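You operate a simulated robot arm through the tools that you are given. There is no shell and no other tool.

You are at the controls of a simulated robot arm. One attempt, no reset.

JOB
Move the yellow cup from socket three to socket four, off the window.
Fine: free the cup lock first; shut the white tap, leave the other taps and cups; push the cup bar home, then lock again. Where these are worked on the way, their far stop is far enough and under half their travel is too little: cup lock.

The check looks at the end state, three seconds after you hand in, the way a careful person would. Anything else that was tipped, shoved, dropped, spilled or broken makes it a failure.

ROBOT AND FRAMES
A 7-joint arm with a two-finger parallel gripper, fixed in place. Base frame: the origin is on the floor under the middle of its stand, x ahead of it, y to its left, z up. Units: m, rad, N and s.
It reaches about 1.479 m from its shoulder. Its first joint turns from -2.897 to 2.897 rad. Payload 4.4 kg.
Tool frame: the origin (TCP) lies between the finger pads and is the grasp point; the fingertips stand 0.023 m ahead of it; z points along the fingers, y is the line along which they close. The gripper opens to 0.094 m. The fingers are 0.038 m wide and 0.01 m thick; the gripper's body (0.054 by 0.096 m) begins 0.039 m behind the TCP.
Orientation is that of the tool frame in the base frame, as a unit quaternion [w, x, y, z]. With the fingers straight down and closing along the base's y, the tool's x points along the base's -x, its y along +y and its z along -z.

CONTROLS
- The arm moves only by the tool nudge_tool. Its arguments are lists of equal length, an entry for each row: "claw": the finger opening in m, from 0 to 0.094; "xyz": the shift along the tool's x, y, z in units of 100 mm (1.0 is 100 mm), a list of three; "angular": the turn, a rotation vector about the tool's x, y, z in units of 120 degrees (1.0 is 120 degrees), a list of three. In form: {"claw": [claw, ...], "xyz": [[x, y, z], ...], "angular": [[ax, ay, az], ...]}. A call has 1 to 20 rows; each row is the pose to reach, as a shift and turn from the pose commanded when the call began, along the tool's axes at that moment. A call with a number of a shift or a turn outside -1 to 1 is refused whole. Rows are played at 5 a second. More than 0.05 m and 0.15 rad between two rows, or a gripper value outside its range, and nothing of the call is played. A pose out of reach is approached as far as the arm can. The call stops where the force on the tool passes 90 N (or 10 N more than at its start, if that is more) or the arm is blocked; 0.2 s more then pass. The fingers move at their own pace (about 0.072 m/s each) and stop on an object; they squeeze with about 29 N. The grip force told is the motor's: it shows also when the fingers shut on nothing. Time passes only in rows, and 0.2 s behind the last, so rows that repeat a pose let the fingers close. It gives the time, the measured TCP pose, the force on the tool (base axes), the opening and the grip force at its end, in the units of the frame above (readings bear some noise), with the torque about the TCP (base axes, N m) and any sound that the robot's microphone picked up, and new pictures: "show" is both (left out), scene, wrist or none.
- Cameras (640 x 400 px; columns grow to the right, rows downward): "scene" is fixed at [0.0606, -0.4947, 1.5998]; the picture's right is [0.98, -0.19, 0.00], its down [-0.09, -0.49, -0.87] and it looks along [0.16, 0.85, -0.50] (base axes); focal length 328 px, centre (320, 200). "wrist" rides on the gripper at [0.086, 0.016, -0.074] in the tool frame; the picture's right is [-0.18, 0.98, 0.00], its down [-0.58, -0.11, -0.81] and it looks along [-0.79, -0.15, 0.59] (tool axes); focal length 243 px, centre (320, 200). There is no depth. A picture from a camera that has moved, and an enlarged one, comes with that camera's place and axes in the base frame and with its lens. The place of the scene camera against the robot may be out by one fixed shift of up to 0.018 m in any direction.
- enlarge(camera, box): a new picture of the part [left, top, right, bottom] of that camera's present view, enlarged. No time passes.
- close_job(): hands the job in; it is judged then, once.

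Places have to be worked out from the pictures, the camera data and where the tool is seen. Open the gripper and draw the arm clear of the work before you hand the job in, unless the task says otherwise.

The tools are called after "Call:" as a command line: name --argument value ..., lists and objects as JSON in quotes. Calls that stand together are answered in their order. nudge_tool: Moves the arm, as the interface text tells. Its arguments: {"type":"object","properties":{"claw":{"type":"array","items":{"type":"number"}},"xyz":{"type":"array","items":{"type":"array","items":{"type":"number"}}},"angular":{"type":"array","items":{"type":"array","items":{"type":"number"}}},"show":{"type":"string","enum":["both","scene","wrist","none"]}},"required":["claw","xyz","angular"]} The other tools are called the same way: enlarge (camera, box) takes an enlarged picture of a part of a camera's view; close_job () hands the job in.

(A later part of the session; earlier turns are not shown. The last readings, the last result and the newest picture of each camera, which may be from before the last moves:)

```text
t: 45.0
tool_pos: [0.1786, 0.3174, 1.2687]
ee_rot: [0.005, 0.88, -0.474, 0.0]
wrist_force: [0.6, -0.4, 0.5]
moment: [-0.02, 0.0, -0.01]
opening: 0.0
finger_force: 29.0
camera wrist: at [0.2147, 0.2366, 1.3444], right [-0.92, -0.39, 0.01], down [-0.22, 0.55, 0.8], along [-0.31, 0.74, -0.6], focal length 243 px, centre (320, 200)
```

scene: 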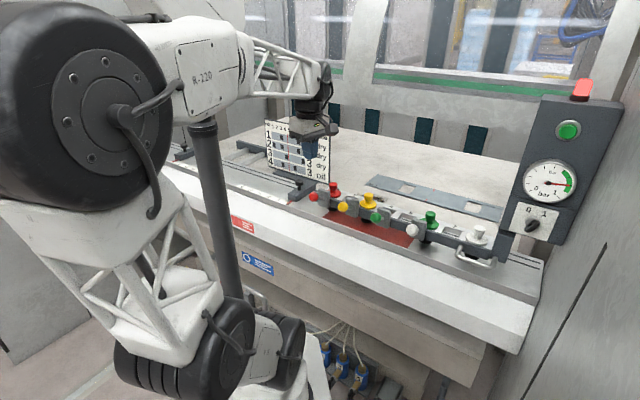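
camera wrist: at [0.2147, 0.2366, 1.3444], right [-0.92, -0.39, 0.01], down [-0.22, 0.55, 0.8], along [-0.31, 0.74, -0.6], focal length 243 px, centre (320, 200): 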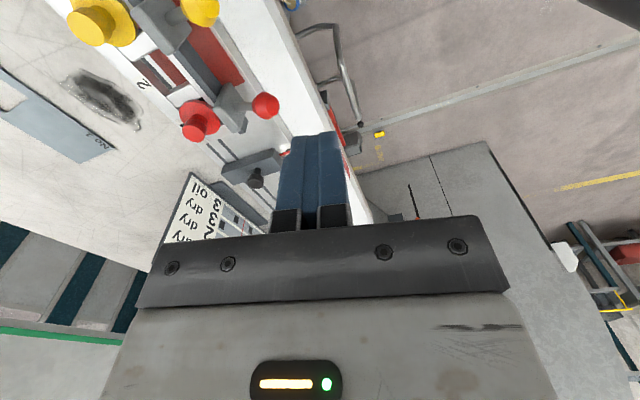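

Call:
enlarge --camera "wrist" --box '[310, 60, 410, 190]'

Call:
enlarge --camera "wrist" --box '[270, 0, 430, 130]'

Call:
enlarge --camera "wrist" --box '[60, 0, 300, 130]'

Call:
enlarge --camera "scene" --box '[220, 200, 300, 320]'

```text
3.08 times, centred on (360, 125) of wrist
camera zoom: at [0.2147, 0.2366, 1.3444], right [-0.92, -0.39, 0.01], down [-0.22, 0.55, 0.8], along [-0.31, 0.74, -0.6], focal length 746 px, centre (197, 431)
```

zoom: 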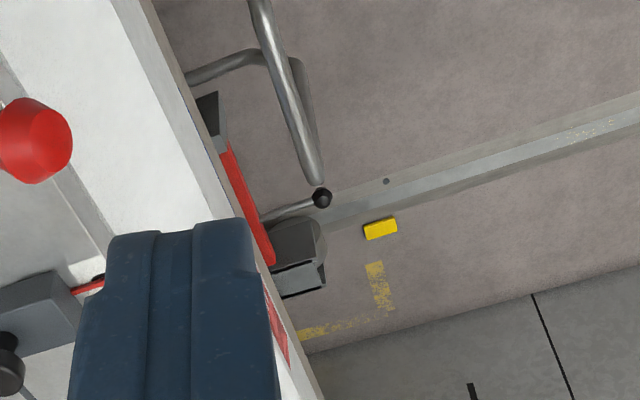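

```text
3.08 times, centred on (350, 65) of wrist
camera zoom: at [0.2147, 0.2366, 1.3444], right [-0.92, -0.39, 0.01], down [-0.22, 0.55, 0.8], along [-0.31, 0.74, -0.6], focal length 746 px, centre (228, 615)
```

zoom: 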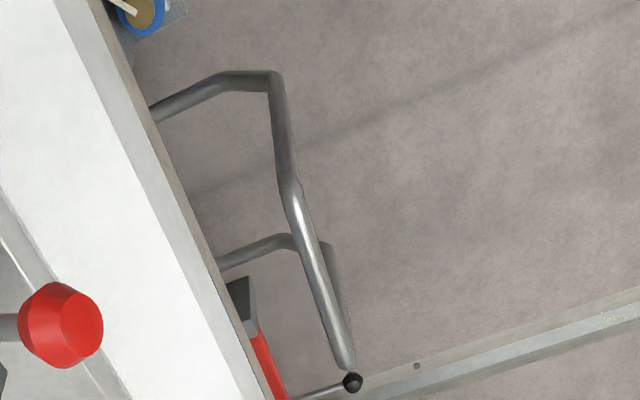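

```text
2.67 times, centred on (180, 65) of wrist
camera zoom: at [0.2147, 0.2366, 1.3444], right [-0.92, -0.39, 0.01], down [-0.22, 0.55, 0.8], along [-0.31, 0.74, -0.6], focal length 647 px, centre (693, 560)
```

zoom: 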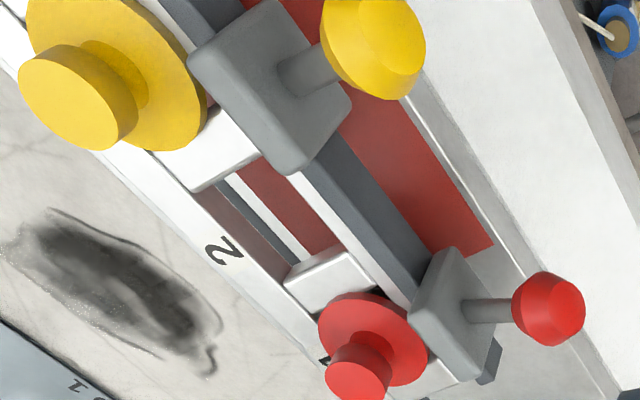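

```text
3.33 times, centred on (260, 260) of scene
camera zoom: at [0.0606, -0.4947, 1.5998], right [0.98, -0.19, 0.0], down [-0.09, -0.49, -0.87], along [0.16, 0.85, -0.5], focal length 1093 px, centre (520, 0)
```

zoom: 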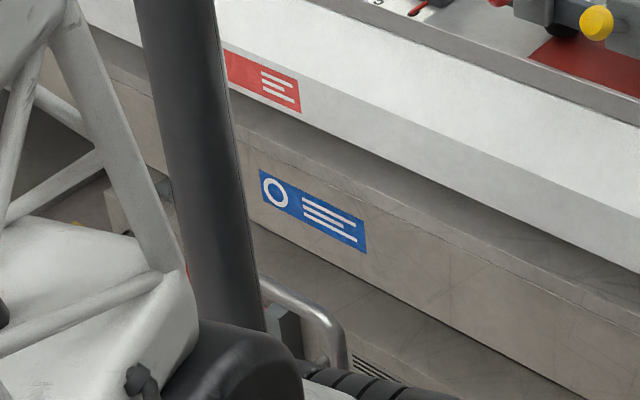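

Those under-bench parts are a foot treadle. I now point the camera farther left and up to inspect the orange-ball lever box and its conduit, as the remaining lock candidate.

Call:
nudge_tool --claw '[0, 0, 0, 0]' --xyz '[[0, 0, -0.1], [0, 0, -0.2], [0, 0, -0.3], [0, 0, -0.3]]' --angular '[[0, 0, -0.06], [0, 0, -0.12], [0, 0, -0.18], [0, 0, -0.2]]' --show "none"

Call:
nudge_tool --claw '[0, 0, 0, 0, 0, 0]' --xyz '[[0, 0, 0], [0, 0, 0], [0, 0, 0], [0, 0, 0], [0, 0, 0], [0, 0, 0]]' --angular '[[0, -0.06, 0], [0, -0.12, 0], [0, -0.18, 0], [0, -0.24, 0], [0, -0.28, 0], [0, -0.28, 0]]' --show "both"

```text
t: 46.0
tool_pos: [0.1799, 0.317, 1.2987]
ee_rot: [0.005, 0.959, -0.282, -0.003]
wrist_force: [-0.5, -0.1, 0.1]
moment: [0.0, 0.01, -0.01]
opening: 0.0
finger_force: 29.1
```

```text
t: 47.4
tool_pos: [0.1813, 0.3169, 1.2998]
ee_rot: [-0.078, 0.917, -0.272, -0.281]
wrist_force: [0.1, 0.1, 0.1]
moment: [0.03, 0.02, -0.02]
opening: 0.0001
finger_force: 28.7
camera wrist: at [0.2675, 0.2421, 1.3138], right [-0.66, -0.74, 0.11], down [0.04, 0.12, 0.99], along [-0.75, 0.66, -0.05], focal length 243 px, centre (320, 200)
```

scene: 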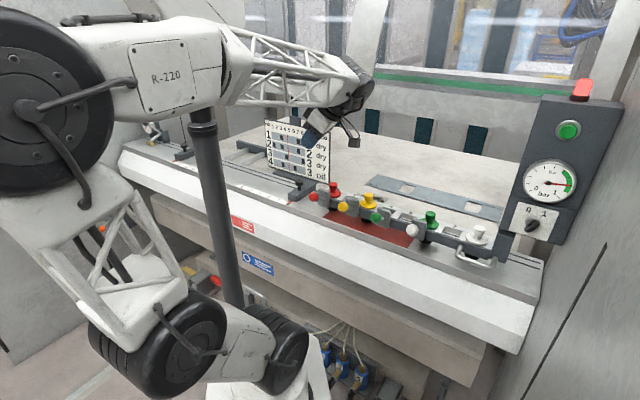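
wrist: 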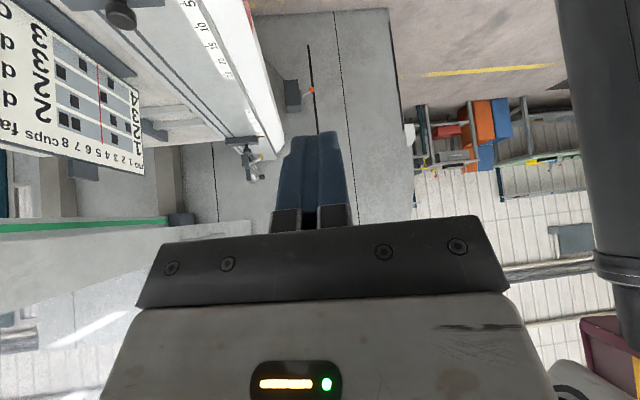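

Call:
enlarge --camera "wrist" --box '[255, 55, 345, 125]'

Call:
enlarge --camera "wrist" --box '[100, 0, 300, 190]'

Call:
enlarge --camera "wrist" --box '[0, 0, 160, 130]'

```text
5.71 times, centred on (300, 90) of wrist
camera zoom: at [0.2675, 0.2421, 1.3138], right [-0.66, -0.74, 0.11], down [0.04, 0.12, 0.99], along [-0.75, 0.66, -0.05], focal length 1386 px, centre (434, 829)
```

zoom: 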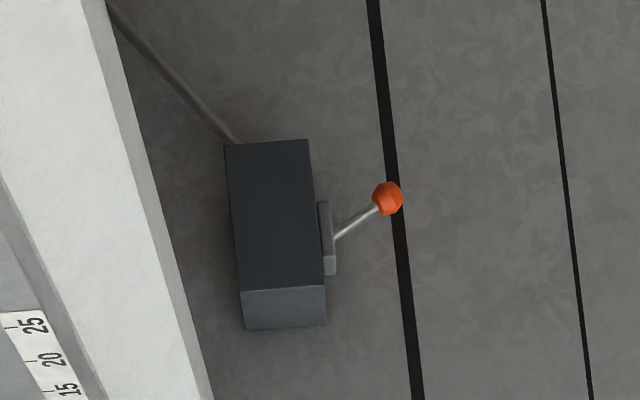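

```text
2.11 times, centred on (200, 95) of wrist
camera zoom: at [0.2675, 0.2421, 1.3138], right [-0.66, -0.74, 0.11], down [0.04, 0.12, 0.99], along [-0.75, 0.66, -0.05], focal length 511 px, centre (573, 421)
```

zoom: 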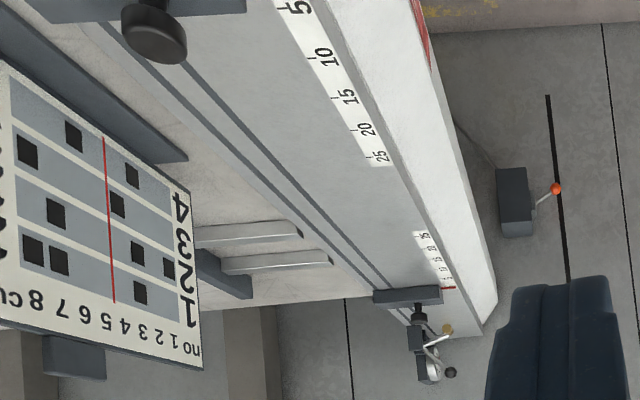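

```text
3.08 times, centred on (80, 65) of wrist
camera zoom: at [0.2675, 0.2421, 1.3138], right [-0.66, -0.74, 0.11], down [0.04, 0.12, 0.99], along [-0.75, 0.66, -0.05], focal length 746 px, centre (1058, 615)
```

zoom: 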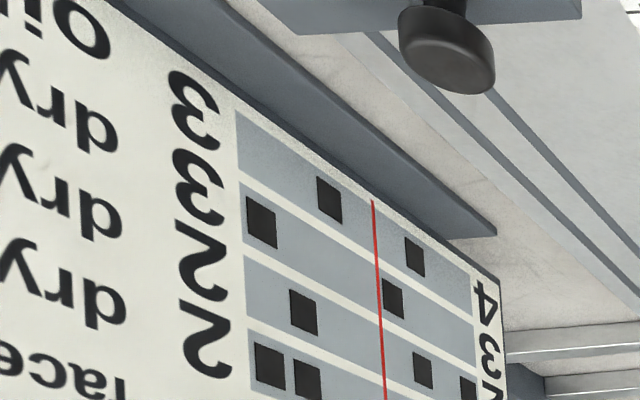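

The orange lever is a wall box near the limit of reach with a conduit; I want to be sure before choosing. I zoom the fixed camera on the console knob, the right end of the bench, and where the conduits and hoses go.

Call:
enlarge --camera "scene" --box '[515, 205, 555, 245]'

Call:
enlarge --camera "scene" --box '[480, 230, 640, 400]'

Call:
enlarge --camera "scene" --box '[160, 230, 330, 340]'

Call:
enlarge --camera "scene" --box '[270, 80, 430, 180]'

Call:
enlarge --camera "scene" --box '[400, 0, 640, 150]'

```text
10.00 times, centred on (535, 225) of scene
camera zoom: at [0.0606, -0.4947, 1.5998], right [0.98, -0.19, 0.0], down [-0.09, -0.49, -0.87], along [0.16, 0.85, -0.5], focal length 3279 px, centre (-1830, -50)
```

zoom: 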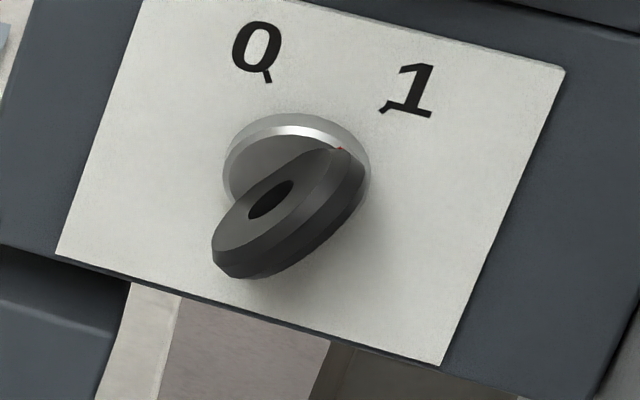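

```text
2.35 times, centred on (560, 315) of scene
camera zoom: at [0.0606, -0.4947, 1.5998], right [0.98, -0.19, 0.0], down [-0.09, -0.49, -0.87], along [0.16, 0.85, -0.5], focal length 772 px, centre (-245, -71)
```

zoom: 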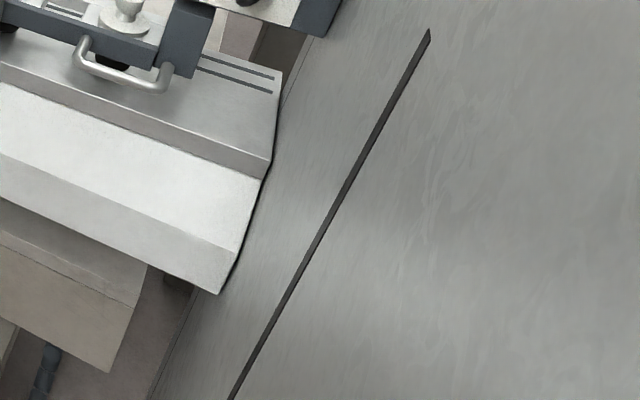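

```text
3.64 times, centred on (245, 285) of scene
camera zoom: at [0.0606, -0.4947, 1.5998], right [0.98, -0.19, 0.0], down [-0.09, -0.49, -0.87], along [0.16, 0.85, -0.5], focal length 1192 px, centre (593, -109)
```

zoom: 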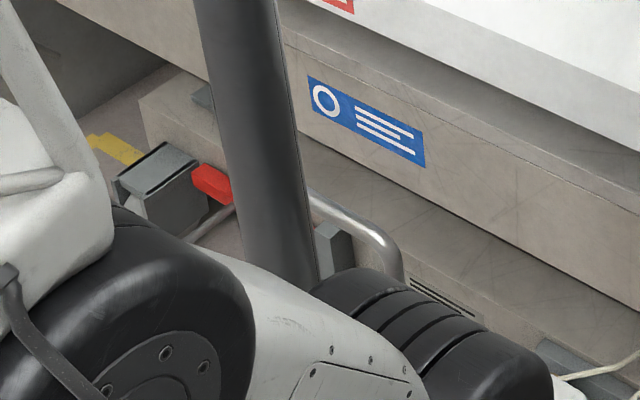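

```text
4.00 times, centred on (350, 130) of scene
camera zoom: at [0.0606, -0.4947, 1.5998], right [0.98, -0.19, 0.0], down [-0.09, -0.49, -0.87], along [0.16, 0.85, -0.5], focal length 1312 px, centre (200, 480)
```

zoom: 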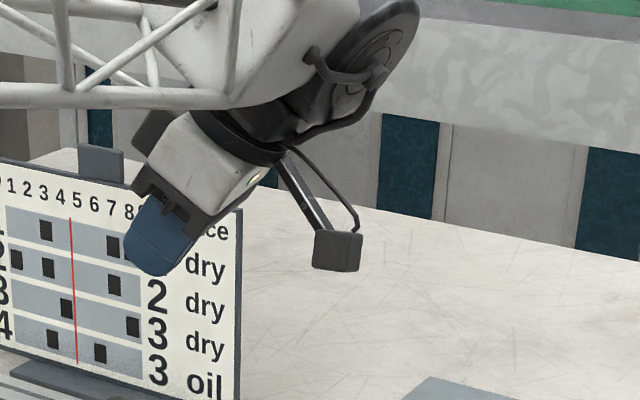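

```text
2.67 times, centred on (520, 75) of scene
camera zoom: at [0.0606, -0.4947, 1.5998], right [0.98, -0.19, 0.0], down [-0.09, -0.49, -0.87], along [0.16, 0.85, -0.5], focal length 874 px, centre (-213, 533)
```

zoom: 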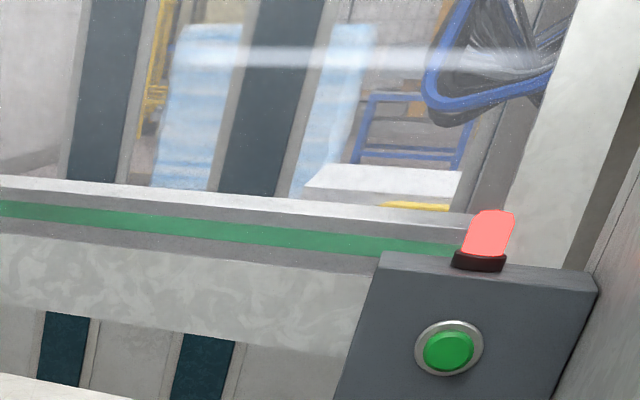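

I compare the right end now against earlier zooms, to see whether the dark end block belongs to the bar or to the column.

Call:
enlarge --camera "scene" --box '[395, 190, 525, 280]'

Call:
enlarge --camera "scene" --box '[440, 215, 540, 285]'

Call:
enlarge --camera "scene" --box '[300, 175, 400, 245]'

```text
4.44 times, centred on (460, 235) of scene
camera zoom: at [0.0606, -0.4947, 1.5998], right [0.98, -0.19, 0.0], down [-0.09, -0.49, -0.87], along [0.16, 0.85, -0.5], focal length 1457 px, centre (-302, 44)
```

zoom: 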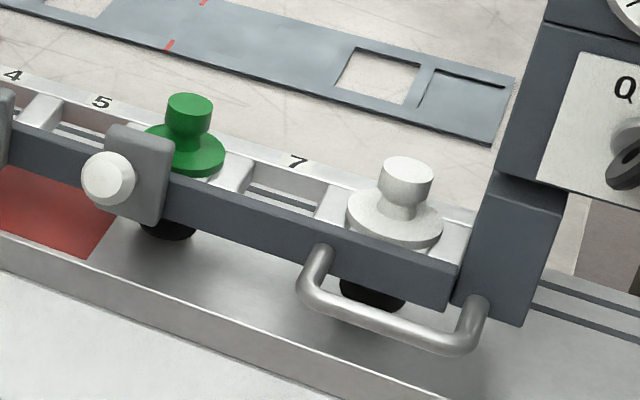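

```text
5.71 times, centred on (490, 250) of scene
camera zoom: at [0.0606, -0.4947, 1.5998], right [0.98, -0.19, 0.0], down [-0.09, -0.49, -0.87], along [0.16, 0.85, -0.5], focal length 1874 px, centre (-651, -86)
```

zoom: 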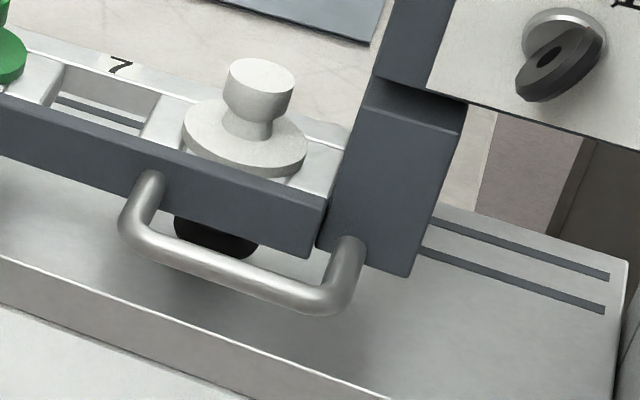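

```text
5.71 times, centred on (350, 210) of scene
camera zoom: at [0.0606, -0.4947, 1.5998], right [0.98, -0.19, 0.0], down [-0.09, -0.49, -0.87], along [0.16, 0.85, -0.5], focal length 1874 px, centre (149, 143)
```

zoom: 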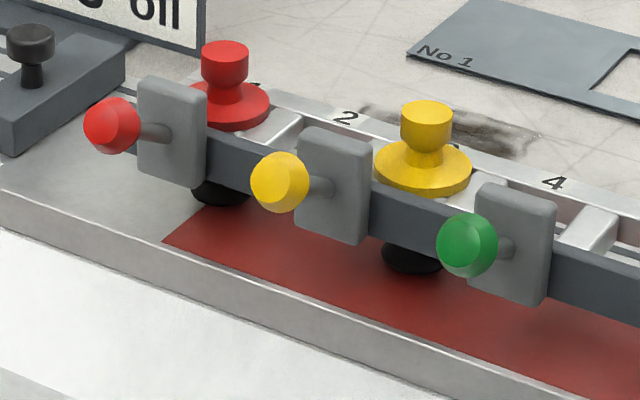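

The bar is back exactly where it began. To see the bar's front and underside at eye level, I'll bring the camera low in front of it: first level out, turn to face the bar, and move to the right.

Call:
nudge_tool --claw '[0, 0, 0, 0, 0]' --xyz '[[0, 0, 0], [0, 0, 0], [0, 0, 0], [0, 0, 0], [0, 0, 0]]' --angular '[[0, 0.06, 0], [0, 0.12, 0], [0, 0.18, 0], [0, 0.24, 0], [0, 0.28, 0]]' --show "none"

Call:
nudge_tool --claw '[0, 0, 0, 0, 0, 0, 0, 0, 0, 0, 0, 0, 0, 0]' --xyz '[[0.08, 0, 0], [0.16, 0, 0], [0.24, 0, 0], [0.32, 0, 0], [0.4, 0, 0], [0.48, 0, 0], [0.56, 0, 0], [0.64, 0, 0], [0.72, 0, 0], [0.8, 0.1, 0], [0.88, 0.1, 0], [0.95, 0.1, 0], [1.0, 0.16, 0], [1.0, 0.16, 0]]' --angular '[[0, 0, 0.068], [0, 0, 0.136], [0, 0, 0.204], [0, 0, 0.272], [0, 0, 0.34], [0, 0, 0.408], [0, 0, 0.476], [0, 0, 0.544], [0, 0, 0.612], [0, 0, 0.68], [0, 0, 0.74], [0, 0, 0.8], [0, 0, 0.85], [0, 0, 0.85]]' --show "none"

Call:
nudge_tool --claw '[0, 0, 0, 0]' --xyz '[[0, -0.35, 0.1], [0, -0.7, 0.2], [0, -1.0, 0.3], [0, -1.0, 0.3]]' --angular '[[0, 0, 0], [0, 0, 0], [0, 0, 0], [0, 0, 0]]' --show "none"

Call:
nudge_tool --claw '[0, 0, 0, 0]' --xyz '[[0, -0.35, 0.1], [0, -0.7, 0.2], [0, -1.0, 0.3], [0, -1.0, 0.3]]' --angular '[[0, 0, 0], [0, 0, 0], [0, 0, 0], [0, 0, 0]]' --show "both"

```text
t: 48.5
tool_pos: [0.1789, 0.3182, 1.2996]
ee_rot: [0.005, 0.959, -0.283, -0.002]
wrist_force: [0.1, -0.4, 0.4]
moment: [-0.02, 0.01, 0.02]
opening: 0.0002
finger_force: 29.9
```

```text
t: 51.5
tool_pos: [0.2562, 0.2485, 1.2987]
ee_rot: [-0.005, -0.383, 0.924, -0.001]
wrist_force: [0.9, 0.1, -0.7]
moment: [0.0, 0.01, -0.01]
opening: 0.0001
finger_force: 28.9
```

```text
t: 52.5
tool_pos: [0.3269, 0.1783, 1.2687]
ee_rot: [-0.004, -0.384, 0.923, -0.002]
wrist_force: [0.1, 0.7, -0.5]
moment: [-0.01, 0.0, 0.03]
opening: 0.0
finger_force: 28.7
```

```text
t: 53.5
tool_pos: [0.3956, 0.1089, 1.2389]
ee_rot: [-0.004, -0.384, 0.923, -0.002]
wrist_force: [0.2, 1.1, 0.6]
moment: [-0.02, 0.02, 0.04]
opening: 0.0
finger_force: 29.1
camera wrist: at [0.3247, 0.0585, 1.3146], right [-0.57, 0.82, 0.0], down [0.49, 0.34, 0.8], along [0.66, 0.45, -0.6], focal length 243 px, centre (320, 200)
```

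scene: 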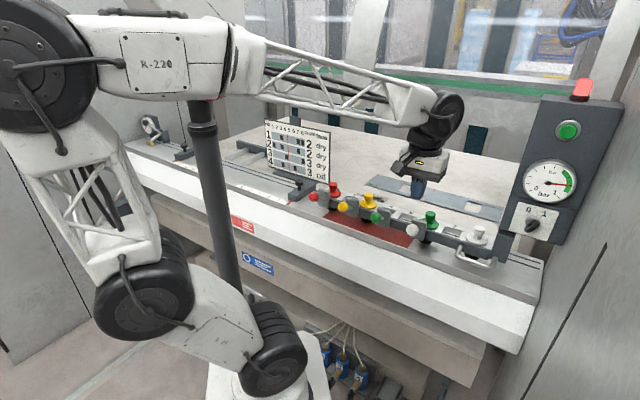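
wrist: 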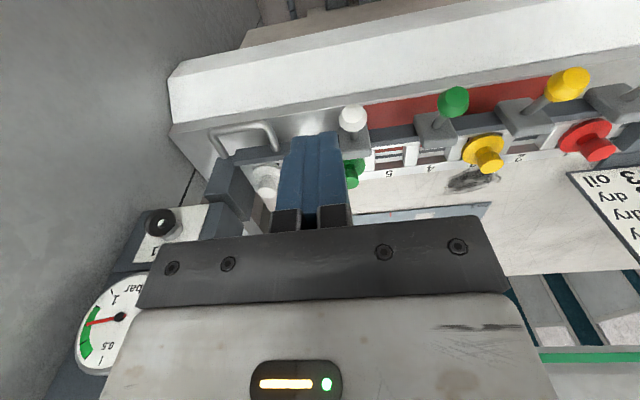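

Now tilt up about 30° and lower toward bar height in front of the gap between the white tap and the handle.

Call:
nudge_tool --claw '[0, 0, 0, 0, 0]' --xyz '[[0, 0, 0], [0, 0, 0], [0, 0, 0], [0, 0, 0], [0, 0, 0]]' --angular '[[0, -0.06, 0], [0, -0.12, 0], [0, -0.18, 0], [0, -0.25, 0], [0, -0.25, 0]]' --show "none"

Call:
nudge_tool --claw '[0, 0, 0, 0]' --xyz '[[0.15, -0.15, 0.25], [0.32, -0.3, 0.55], [0.47, -0.4, 0.82], [0.47, -0.4, 0.82]]' --angular '[[0, 0, 0], [0, 0, 0], [0, 0, 0], [0, 0, 0]]' --show "both"

```text
t: 54.8
tool_pos: [0.3966, 0.1076, 1.2404]
ee_rot: [0.234, -0.371, 0.893, 0.097]
wrist_force: [-0.4, -0.3, -0.3]
moment: [0.02, 0.02, -0.02]
opening: 0.0
finger_force: 29.4
```

```text
t: 55.8
tool_pos: [0.4256, 0.0796, 1.1458]
ee_rot: [0.234, -0.372, 0.893, 0.097]
wrist_force: [-0.6, -0.7, -0.3]
moment: [-0.03, 0.01, 0.0]
opening: 0.0003
finger_force: 29.1
camera wrist: at [0.3354, 0.0103, 1.1692], right [-0.58, 0.81, 0.09], down [0.16, 0.0, 0.99], along [0.8, 0.59, -0.13], focal length 243 px, centre (320, 200)
```

scene: 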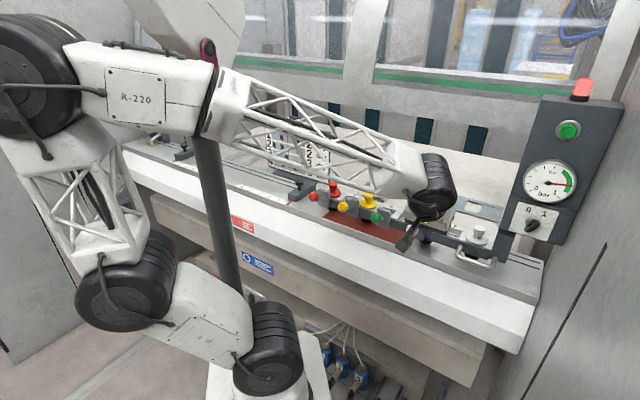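
wrist: 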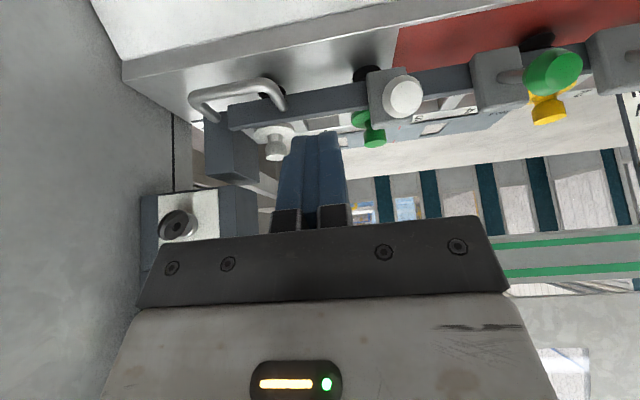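

This lower view helps; I zoom on the right end and the front, then decide how much lower to go.

Call:
enlarge --camera "wrist" --box '[130, 60, 330, 185]'

Call:
enlarge --camera "wrist" --box '[340, 30, 640, 160]'

Call:
enlarge --camera "wrist" --box '[140, 170, 280, 250]'

```text
3.20 times, centred on (230, 122) of wrist
camera zoom: at [0.3354, 0.0103, 1.1692], right [-0.58, 0.81, 0.09], down [0.16, 0.0, 0.99], along [0.8, 0.59, -0.13], focal length 776 px, centre (608, 448)
```

zoom: 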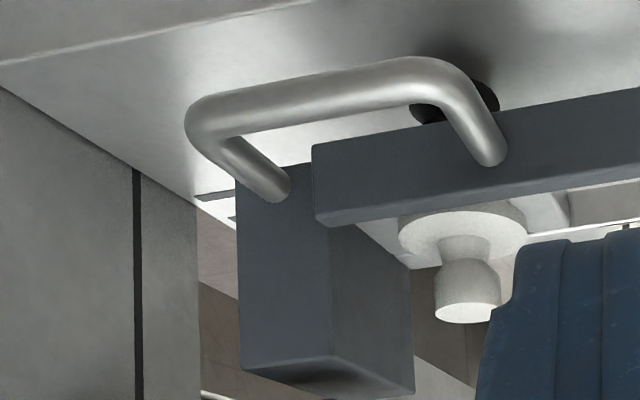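

```text
2.13 times, centred on (490, 95) of wrist
camera zoom: at [0.3354, 0.0103, 1.1692], right [-0.58, 0.81, 0.09], down [0.16, 0.0, 0.99], along [0.8, 0.59, -0.13], focal length 518 px, centre (-43, 424)
```

zoom: 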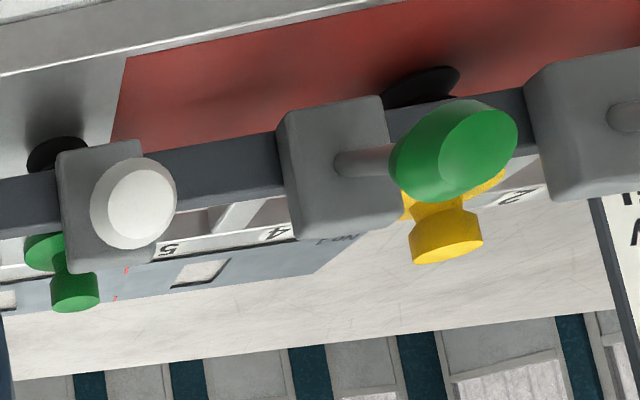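

```text
4.57 times, centred on (210, 210) of wrist
camera zoom: at [0.3354, 0.0103, 1.1692], right [-0.58, 0.81, 0.09], down [0.16, 0.0, 0.99], along [0.8, 0.59, -0.13], focal length 1109 px, centre (823, 154)
```

zoom: 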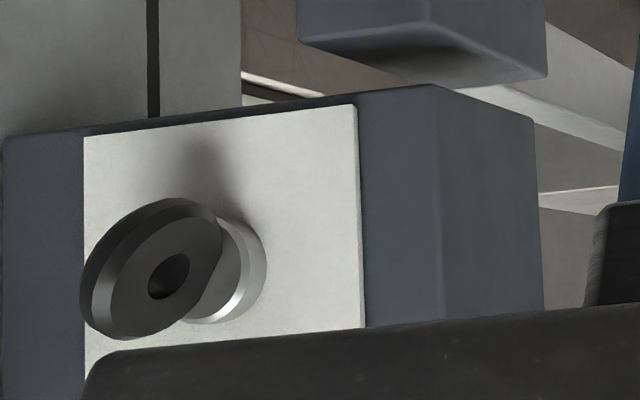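

The dark foot block is a separate pillar standing on the bench beside the bar's end. I go lower (about 11 cm) to look underneath the bar.

Call:
nudge_tool --claw '[0, 0, 0, 0]' --xyz '[[0.2, 0.1, 0.3], [0.4, 0.2, 0.6], [0.6, 0.2, 0.9], [0.6, 0.2, 0.9]]' --angular '[[0, 0, 0], [0, 0, 0], [0, 0, 0], [0, 0, 0]]' --show "both"

Call:
enlarge --camera "wrist" --box '[130, 60, 330, 185]'

Call:
enlarge --camera "wrist" --box '[340, 60, 640, 200]'

```text
t: 56.8
tool_pos: [0.4042, 0.0864, 1.0368]
ee_rot: [0.234, -0.371, 0.893, 0.096]
wrist_force: [-0.8, -0.6, 0.8]
moment: [-0.01, 0.01, 0.0]
opening: 0.0
finger_force: 29.0
camera wrist: at [0.3145, 0.0188, 1.0608], right [-0.58, 0.81, 0.09], down [0.15, 0.0, 0.99], along [0.8, 0.59, -0.13], focal length 243 px, centre (320, 200)
```

scene: 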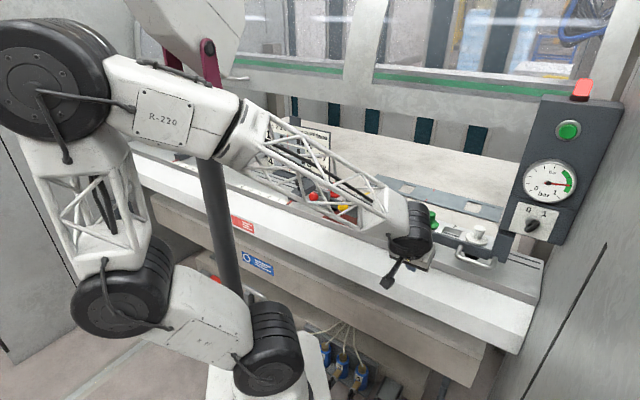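
wrist: 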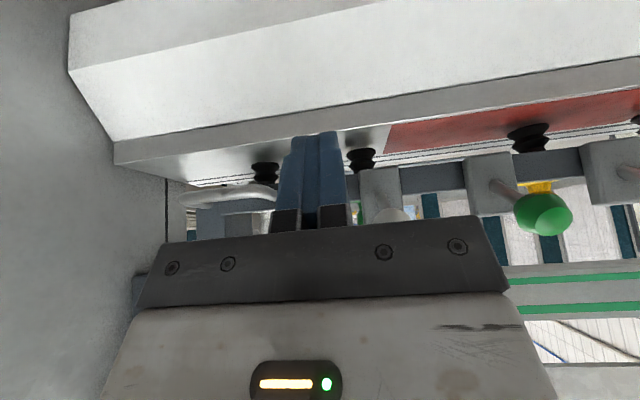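

```text
3.20 times, centred on (230, 122) of wrist
camera zoom: at [0.3145, 0.0188, 1.0608], right [-0.58, 0.81, 0.09], down [0.15, 0.0, 0.99], along [0.8, 0.59, -0.13], focal length 776 px, centre (608, 448)
```

zoom: 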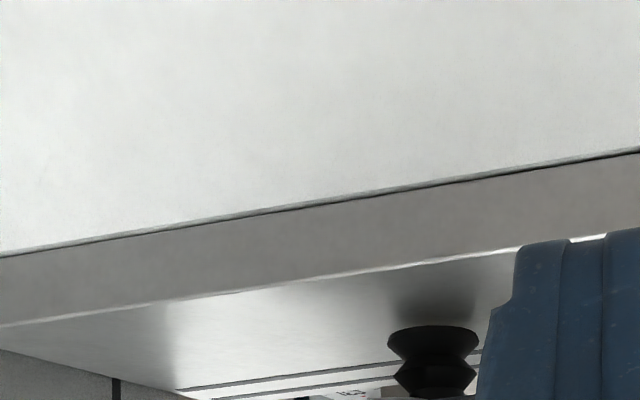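

```text
2.13 times, centred on (490, 130) of wrist
camera zoom: at [0.3145, 0.0188, 1.0608], right [-0.58, 0.81, 0.09], down [0.15, 0.0, 0.99], along [0.8, 0.59, -0.13], focal length 518 px, centre (-43, 349)
```

zoom: 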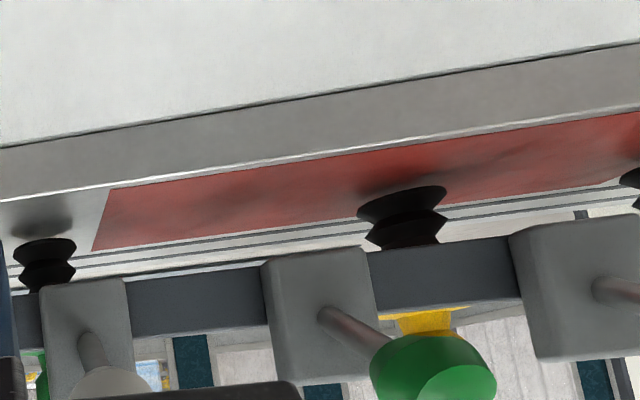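

Call:
enlarge --camera "wrist" --box '[160, 165, 290, 245]'

Call:
enlarge --camera "wrist" --box '[340, 130, 500, 225]'

Call:
enlarge --camera "wrist" --box '[500, 110, 640, 220]'

```text
4.92 times, centred on (225, 205) of wrist
camera zoom: at [0.3145, 0.0188, 1.0608], right [-0.58, 0.81, 0.09], down [0.15, 0.0, 0.99], along [0.8, 0.59, -0.13], focal length 1194 px, centre (788, 175)
```

zoom: 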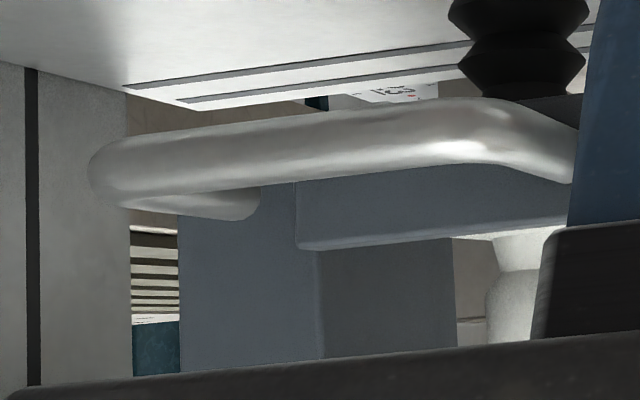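

```text
4.00 times, centred on (420, 178) of wrist
camera zoom: at [0.3145, 0.0188, 1.0608], right [-0.58, 0.81, 0.09], down [0.15, 0.0, 0.99], along [0.8, 0.59, -0.13], focal length 970 px, centre (-80, 290)
```

zoom: 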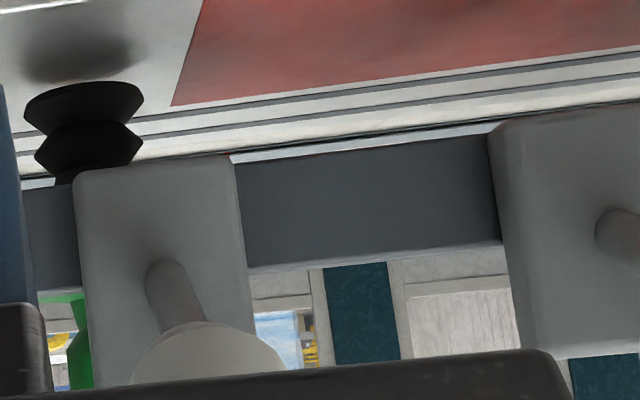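

```text
3.64 times, centred on (570, 165) of wrist
camera zoom: at [0.3145, 0.0188, 1.0608], right [-0.58, 0.81, 0.09], down [0.15, 0.0, 0.99], along [0.8, 0.59, -0.13], focal length 882 px, centre (-589, 327)
```

zoom: 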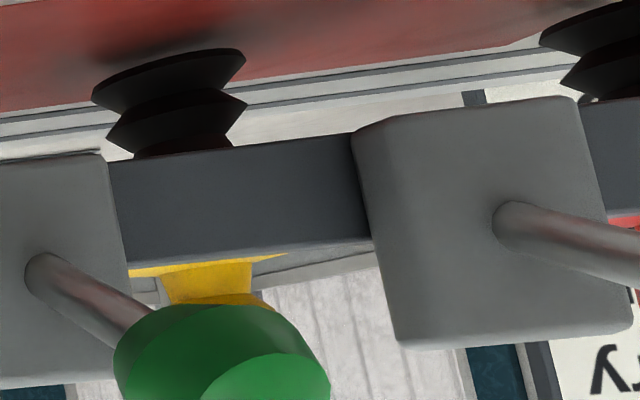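

I see something small with markings under the bar near the handle; I zoom in much harder there.

Call:
enlarge --camera "wrist" --box '[218, 172, 262, 196]'

Call:
enlarge --camera "wrist" --box '[180, 175, 270, 235]'

```text
14.55 times, centred on (240, 184) of wrist
camera zoom: at [0.3145, 0.0188, 1.0608], right [-0.58, 0.81, 0.09], down [0.15, 0.0, 0.99], along [0.8, 0.59, -0.13], focal length 3529 px, centre (1484, 433)
```

zoom: 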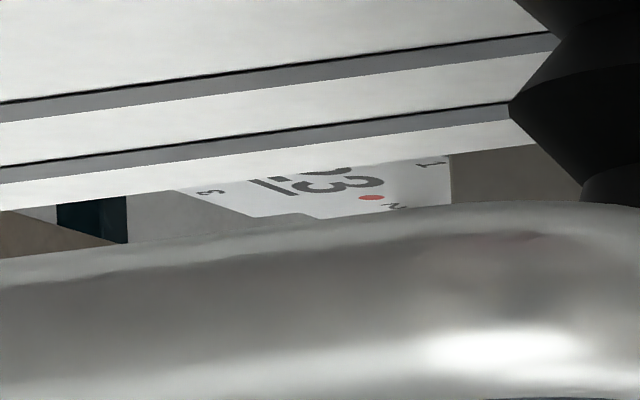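

```text
6.67 times, centred on (225, 205) of wrist
camera zoom: at [0.3145, 0.0188, 1.0608], right [-0.58, 0.81, 0.09], down [0.15, 0.0, 0.99], along [0.8, 0.59, -0.13], focal length 1618 px, centre (953, 167)
```

zoom: 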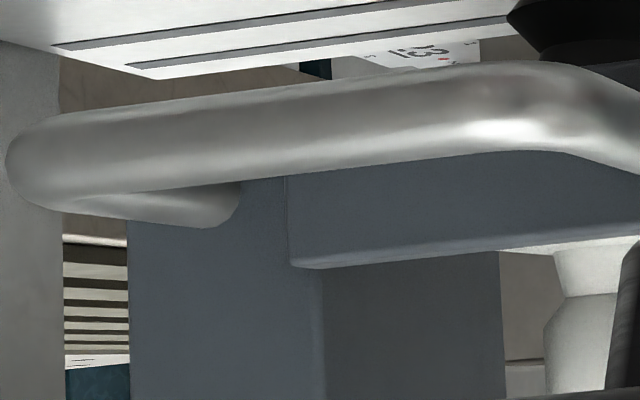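

Through the gap under the bar I glimpse a labelled panel (digits 1-2-3 and a red dot) on a box behind the rail at roughly N≈0.8, S≈-0.5 — worth a proper look. I raise the arm straight up first.

Call:
nudge_tool --claw '[0, 0, 0, 0]' --xyz '[[-0.17, 0, -0.29], [-0.34, 0, -0.58], [-0.5, 0, -0.866], [-0.5, 0, -0.866]]' --angular '[[0, 0, 0], [0, 0, 0], [0, 0, 0], [0, 0, 0]]' --show "none"

Call:
nudge_tool --claw '[0, 0, 0, 0, 0]' --xyz '[[-0.17, 0, -0.29], [-0.34, 0, -0.58], [-0.5, 0, -0.866], [-0.6, 0, -0.98], [-0.6, 0, -0.98]]' --angular '[[0, 0, 0], [0, 0, 0], [0, 0, 0], [0, 0, 0], [0, 0, 0]]' --show "none"

Call:
nudge_tool --claw '[0, 0, 0, 0, 0]' --xyz '[[0, 0, 0], [0, 0, 0], [0, 0, 0], [0, 0, 0], [0, 0, 0]]' --angular '[[0, 0.06, 0], [0, 0.12, 0], [0, 0.18, 0], [0, 0.25, 0], [0, 0.25, 0]]' --show "none"

Call:
nudge_tool --claw '[0, 0, 0, 0, 0, 0, 0]' --xyz '[[-0.15, 0, -0.05], [-0.3, 0, -0.1], [-0.45, 0, -0.1], [-0.6, 0, -0.1], [-0.75, 0, -0.1], [-0.9, 0.0, -0.1], [-0.9, 0.0, -0.1]]' --angular '[[0, 0, 0.06], [0, 0, 0.12], [0, 0, 0.18], [0, 0, 0.24], [0, 0, 0.3], [0, 0, 0.37], [0, 0, 0.37]]' --show "both"

```text
t: 57.8
tool_pos: [0.4046, 0.0868, 1.1373]
ee_rot: [0.234, -0.371, 0.893, 0.096]
wrist_force: [0.2, -0.1, -0.5]
moment: [0.01, 0.03, -0.02]
opening: 0.0
finger_force: 29.1
```

```text
t: 59.0
tool_pos: [0.4091, 0.0914, 1.2519]
ee_rot: [0.234, -0.372, 0.893, 0.097]
wrist_force: [0.2, 0.1, -0.6]
moment: [-0.02, -0.03, -0.02]
opening: 0.0
finger_force: 28.8
```

```text
t: 60.1
tool_pos: [0.4081, 0.0915, 1.2529]
ee_rot: [-0.005, -0.385, 0.923, -0.004]
wrist_force: [-0.8, -0.8, 0.6]
moment: [0.0, -0.05, -0.02]
opening: 0.0
finger_force: 29.2
```

```text
t: 61.8
tool_pos: [0.4712, 0.1553, 1.2625]
ee_rot: [-0.004, -0.006, 1.0, -0.005]
wrist_force: [-0.1, 0.9, 0.7]
moment: [-0.02, -0.04, -0.02]
opening: 0.0002
finger_force: 28.6
camera wrist: at [0.3865, 0.171, 1.3369], right [0.17, 0.98, -0.01], down [0.59, -0.1, 0.8], along [0.79, -0.14, -0.6], focal length 243 px, centre (320, 200)
```

scene: 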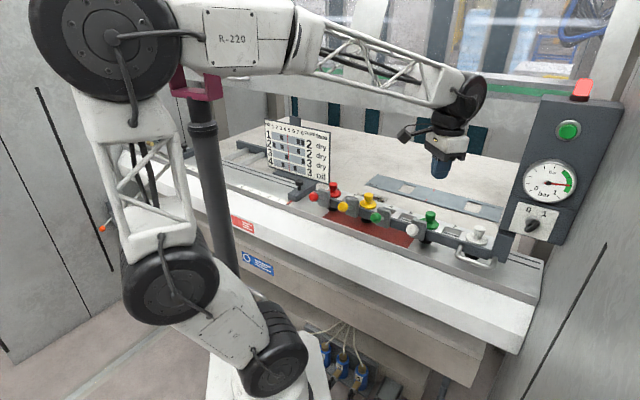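
wrist: 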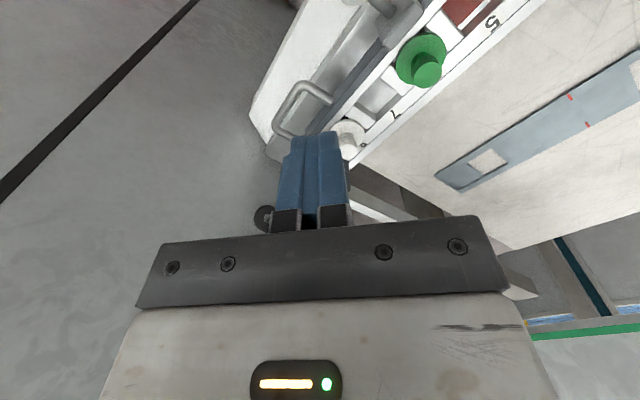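

Call:
nudge_tool --claw '[0, 0, 0, 0]' --xyz '[[-0.1, 0.35, -0.25], [-0.2, 0.6, -0.5], [-0.3, 0.9, -0.7], [-0.3, 0.9, -0.7]]' --angular '[[0, 0, 0], [0, 0, 0], [0, 0, 0], [0, 0, 0]]' --show "none"

Call:
nudge_tool --claw '[0, 0, 0, 0, 0]' --xyz '[[0, 0, 0], [0, 0, 0], [0, 0, 0], [0, 0, 0], [0, 0, 0]]' --angular '[[0, -0.06, 0], [0, -0.12, 0], [0, -0.18, 0], [0, -0.21, 0], [0, -0.21, 0]]' --show "both"

```text
t: 62.8
tool_pos: [0.5022, 0.245, 1.3314]
ee_rot: [-0.003, -0.007, 1.0, -0.005]
wrist_force: [0.1, 0.6, -0.2]
moment: [0.02, -0.02, 0.02]
opening: 0.0001
finger_force: 29.2
```

```text
t: 64.0
tool_pos: [0.5008, 0.2457, 1.3301]
ee_rot: [0.215, -0.007, 0.977, -0.003]
wrist_force: [0.5, -0.2, 0.5]
moment: [0.0, 0.04, 0.01]
opening: 0.0
finger_force: 29.1
camera wrist: at [0.3921, 0.2608, 1.3619], right [0.15, 0.99, 0.07], down [0.19, -0.1, 0.98], along [0.97, -0.14, -0.2], focal length 243 px, centre (320, 200)
```

scene: 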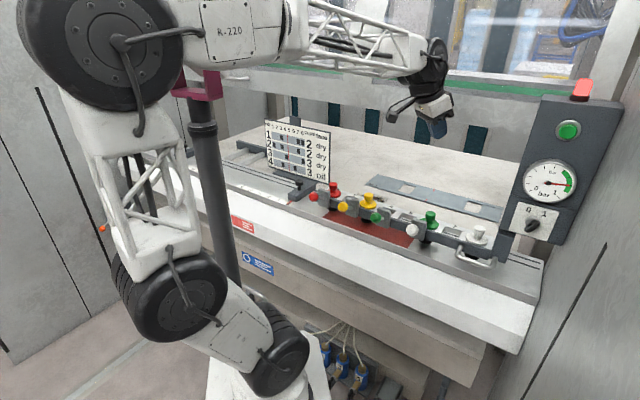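
wrist: 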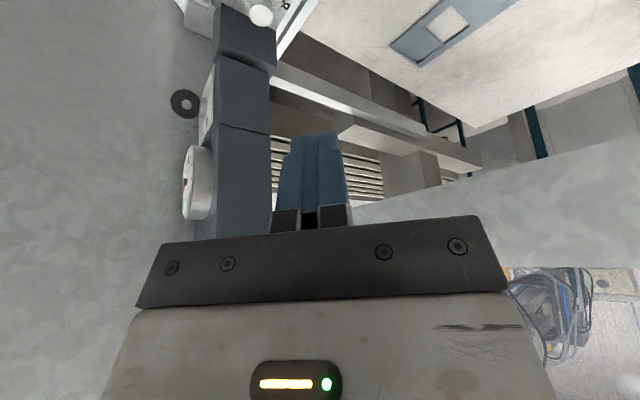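

Call:
enlarge --camera "wrist" --box '[260, 20, 490, 210]'

Call:
enlarge --camera "wrist" --box '[160, 0, 320, 110]'

```text
2.11 times, centred on (375, 115) of wrist
camera zoom: at [0.3921, 0.2608, 1.3619], right [0.15, 0.99, 0.07], down [0.19, -0.1, 0.98], along [0.97, -0.14, -0.2], focal length 511 px, centre (204, 379)
```

zoom: 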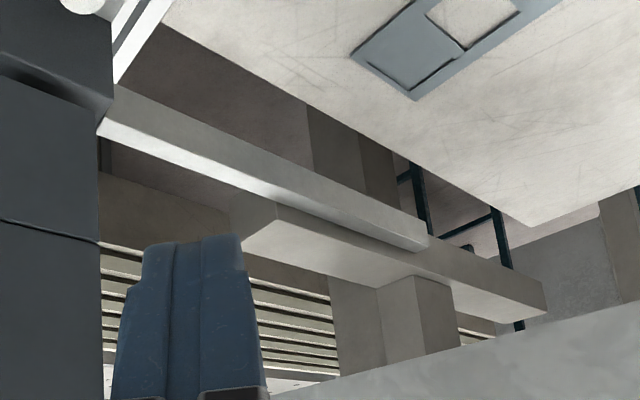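

```text
3.64 times, centred on (240, 55) of wrist
camera zoom: at [0.3921, 0.2608, 1.3619], right [0.15, 0.99, 0.07], down [0.19, -0.1, 0.98], along [0.97, -0.14, -0.2], focal length 882 px, centre (611, 727)
```

zoom: 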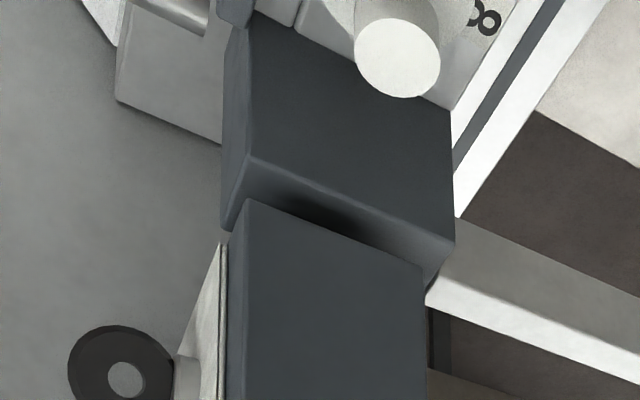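

That view shows only the machine's interior and a beam running inward from the end block (the bar's slide). The handle is the one thing on the bar itself, so I'll re-grip it and test whether it lifts or swings (a latch), watching force. First level out and turn.

Call:
nudge_tool --claw '[0, 0, 0, 0, 0]' --xyz '[[0, 0, 0], [0, 0, 0], [0, 0, 0], [0, 0, 0], [0, 0, 0]]' --angular '[[0, 0.06, 0], [0, 0.12, 0], [0, 0.18, 0], [0, 0.21, 0], [0, 0.21, 0]]' --show "none"

Call:
nudge_tool --claw '[0, 0.02, 0.045, 0.045, 0.045, 0.045, 0.045, 0.045]' --xyz '[[-0.05, -0.16, 0.0], [-0.1, -0.32, 0.0], [-0.15, -0.48, 0.0], [-0.2, -0.64, 0.1], [-0.25, -0.8, 0.2], [-0.3, -0.9, 0.3], [-0.378, -1.0, 0.4], [-0.378, -1.0, 0.4]]' --angular '[[0, 0, 0.06], [0, 0, 0.12], [0, 0, 0.18], [0, 0, 0.24], [0, 0, 0.3], [0, 0, 0.36], [0, 0, 0.375], [0, 0, 0.375]]' --show "none"

Call:
nudge_tool --claw '[0.045, 0.045, 0.045, 0.045]' --xyz '[[-0.08, -0.07, 0.2], [-0.15, -0.15, 0.4], [-0.15, -0.15, 0.6], [-0.15, -0.15, 0.6]]' --angular '[[0, -0.04, 0], [0, -0.08, 0], [0, -0.125, 0], [0, -0.125, 0]]' --show "both"

```text
t: 65.2
tool_pos: [0.5013, 0.2467, 1.3312]
ee_rot: [-0.004, -0.008, 1.0, -0.004]
wrist_force: [-0.5, 0.0, -0.3]
moment: [0.0, 0.02, -0.04]
opening: 0.0
finger_force: 29.4
```

```text
t: 67.0
tool_pos: [0.5411, 0.1475, 1.2905]
ee_rot: [-0.002, 0.377, 0.926, -0.005]
wrist_force: [0.4, 0.1, 0.2]
moment: [0.01, 0.0, 0.03]
opening: 0.0448
finger_force: 0.0
```

```text
t: 68.0
tool_pos: [0.5402, 0.1243, 1.2303]
ee_rot: [0.119, 0.373, 0.919, -0.055]
wrist_force: [-0.8, 0.0, 0.1]
moment: [0.0, -0.01, 0.0]
opening: 0.0451
finger_force: 0.0
camera wrist: at [0.4781, 0.2081, 1.2808], right [0.81, 0.58, 0.04], down [0.18, -0.32, 0.93], along [0.55, -0.75, -0.36], focal length 243 px, centre (320, 200)
```

scene: 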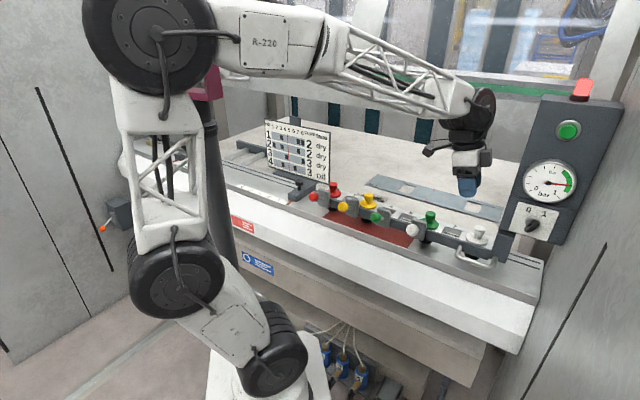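
wrist: 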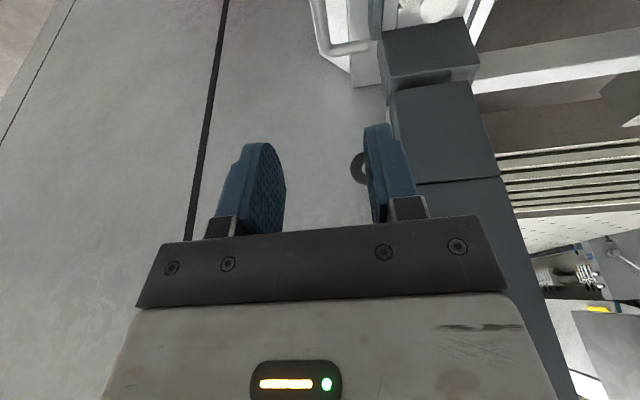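

I record a precise baseline of the end block and handle with the fixed camera, then descend onto the crossbar as before.

Call:
enlarge --camera "scene" --box '[475, 225, 525, 265]'

Call:
nudge_tool --claw '[0.045, 0.045, 0.045, 0.045]' --xyz '[[0, 0, 0.35], [0, 0, 0.7], [0, 0, 1.0], [0, 0, 1.0]]' --angular '[[0, 0, 0], [0, 0, 0], [0, 0, 0], [0, 0, 0]]' --show "none"

Call:
nudge_tool --claw '[0.045, 0.045, 0.045, 0.045]' --xyz '[[0, 0, 0.35], [0, 0, 0.7], [0, 0, 1.0], [0, 0, 1.0]]' --angular '[[0, 0, 0], [0, 0, 0], [0, 0, 0], [0, 0, 0]]' --show "both"

```text
10.00 times, centred on (500, 245) of scene
camera zoom: at [0.0606, -0.4947, 1.5998], right [0.98, -0.19, 0.0], down [-0.09, -0.49, -0.87], along [0.16, 0.85, -0.5], focal length 3279 px, centre (-1480, -250)
```

zoom: 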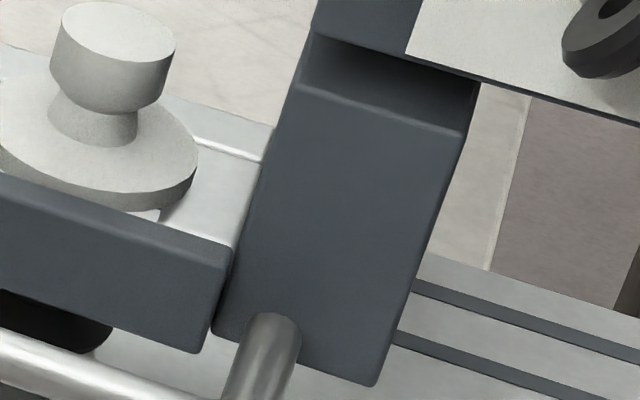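

```text
t: 69.0
tool_pos: [0.5556, 0.1058, 1.1338]
ee_rot: [0.118, 0.373, 0.918, -0.055]
wrist_force: [0.1, -0.2, -1.3]
moment: [0.0, -0.02, -0.03]
opening: 0.0451
finger_force: 0.1
```

```text
t: 70.0
tool_pos: [0.5745, 0.0874, 1.0382]
ee_rot: [0.119, 0.373, 0.919, -0.055]
wrist_force: [0.4, -0.4, 0.1]
moment: [-0.01, -0.03, -0.04]
opening: 0.0449
finger_force: 0.0
camera wrist: at [0.5136, 0.1708, 1.0873], right [0.81, 0.58, 0.04], down [0.18, -0.32, 0.93], along [0.55, -0.75, -0.36], focal length 243 px, centre (320, 200)
```

scene: 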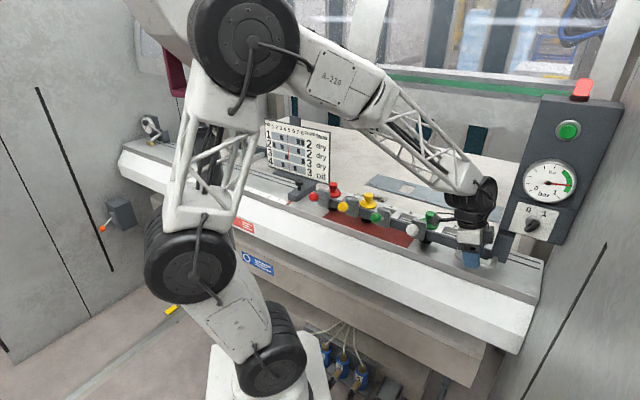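
wrist: 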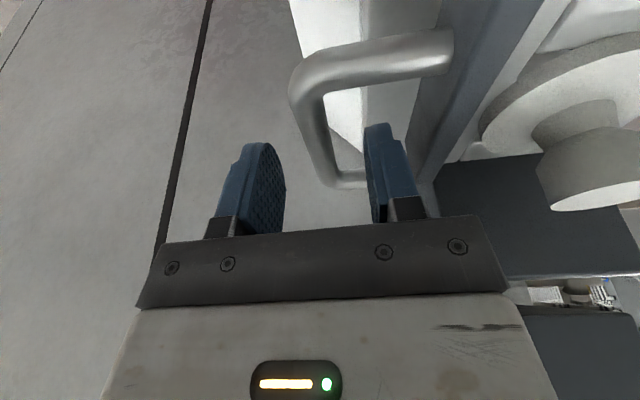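

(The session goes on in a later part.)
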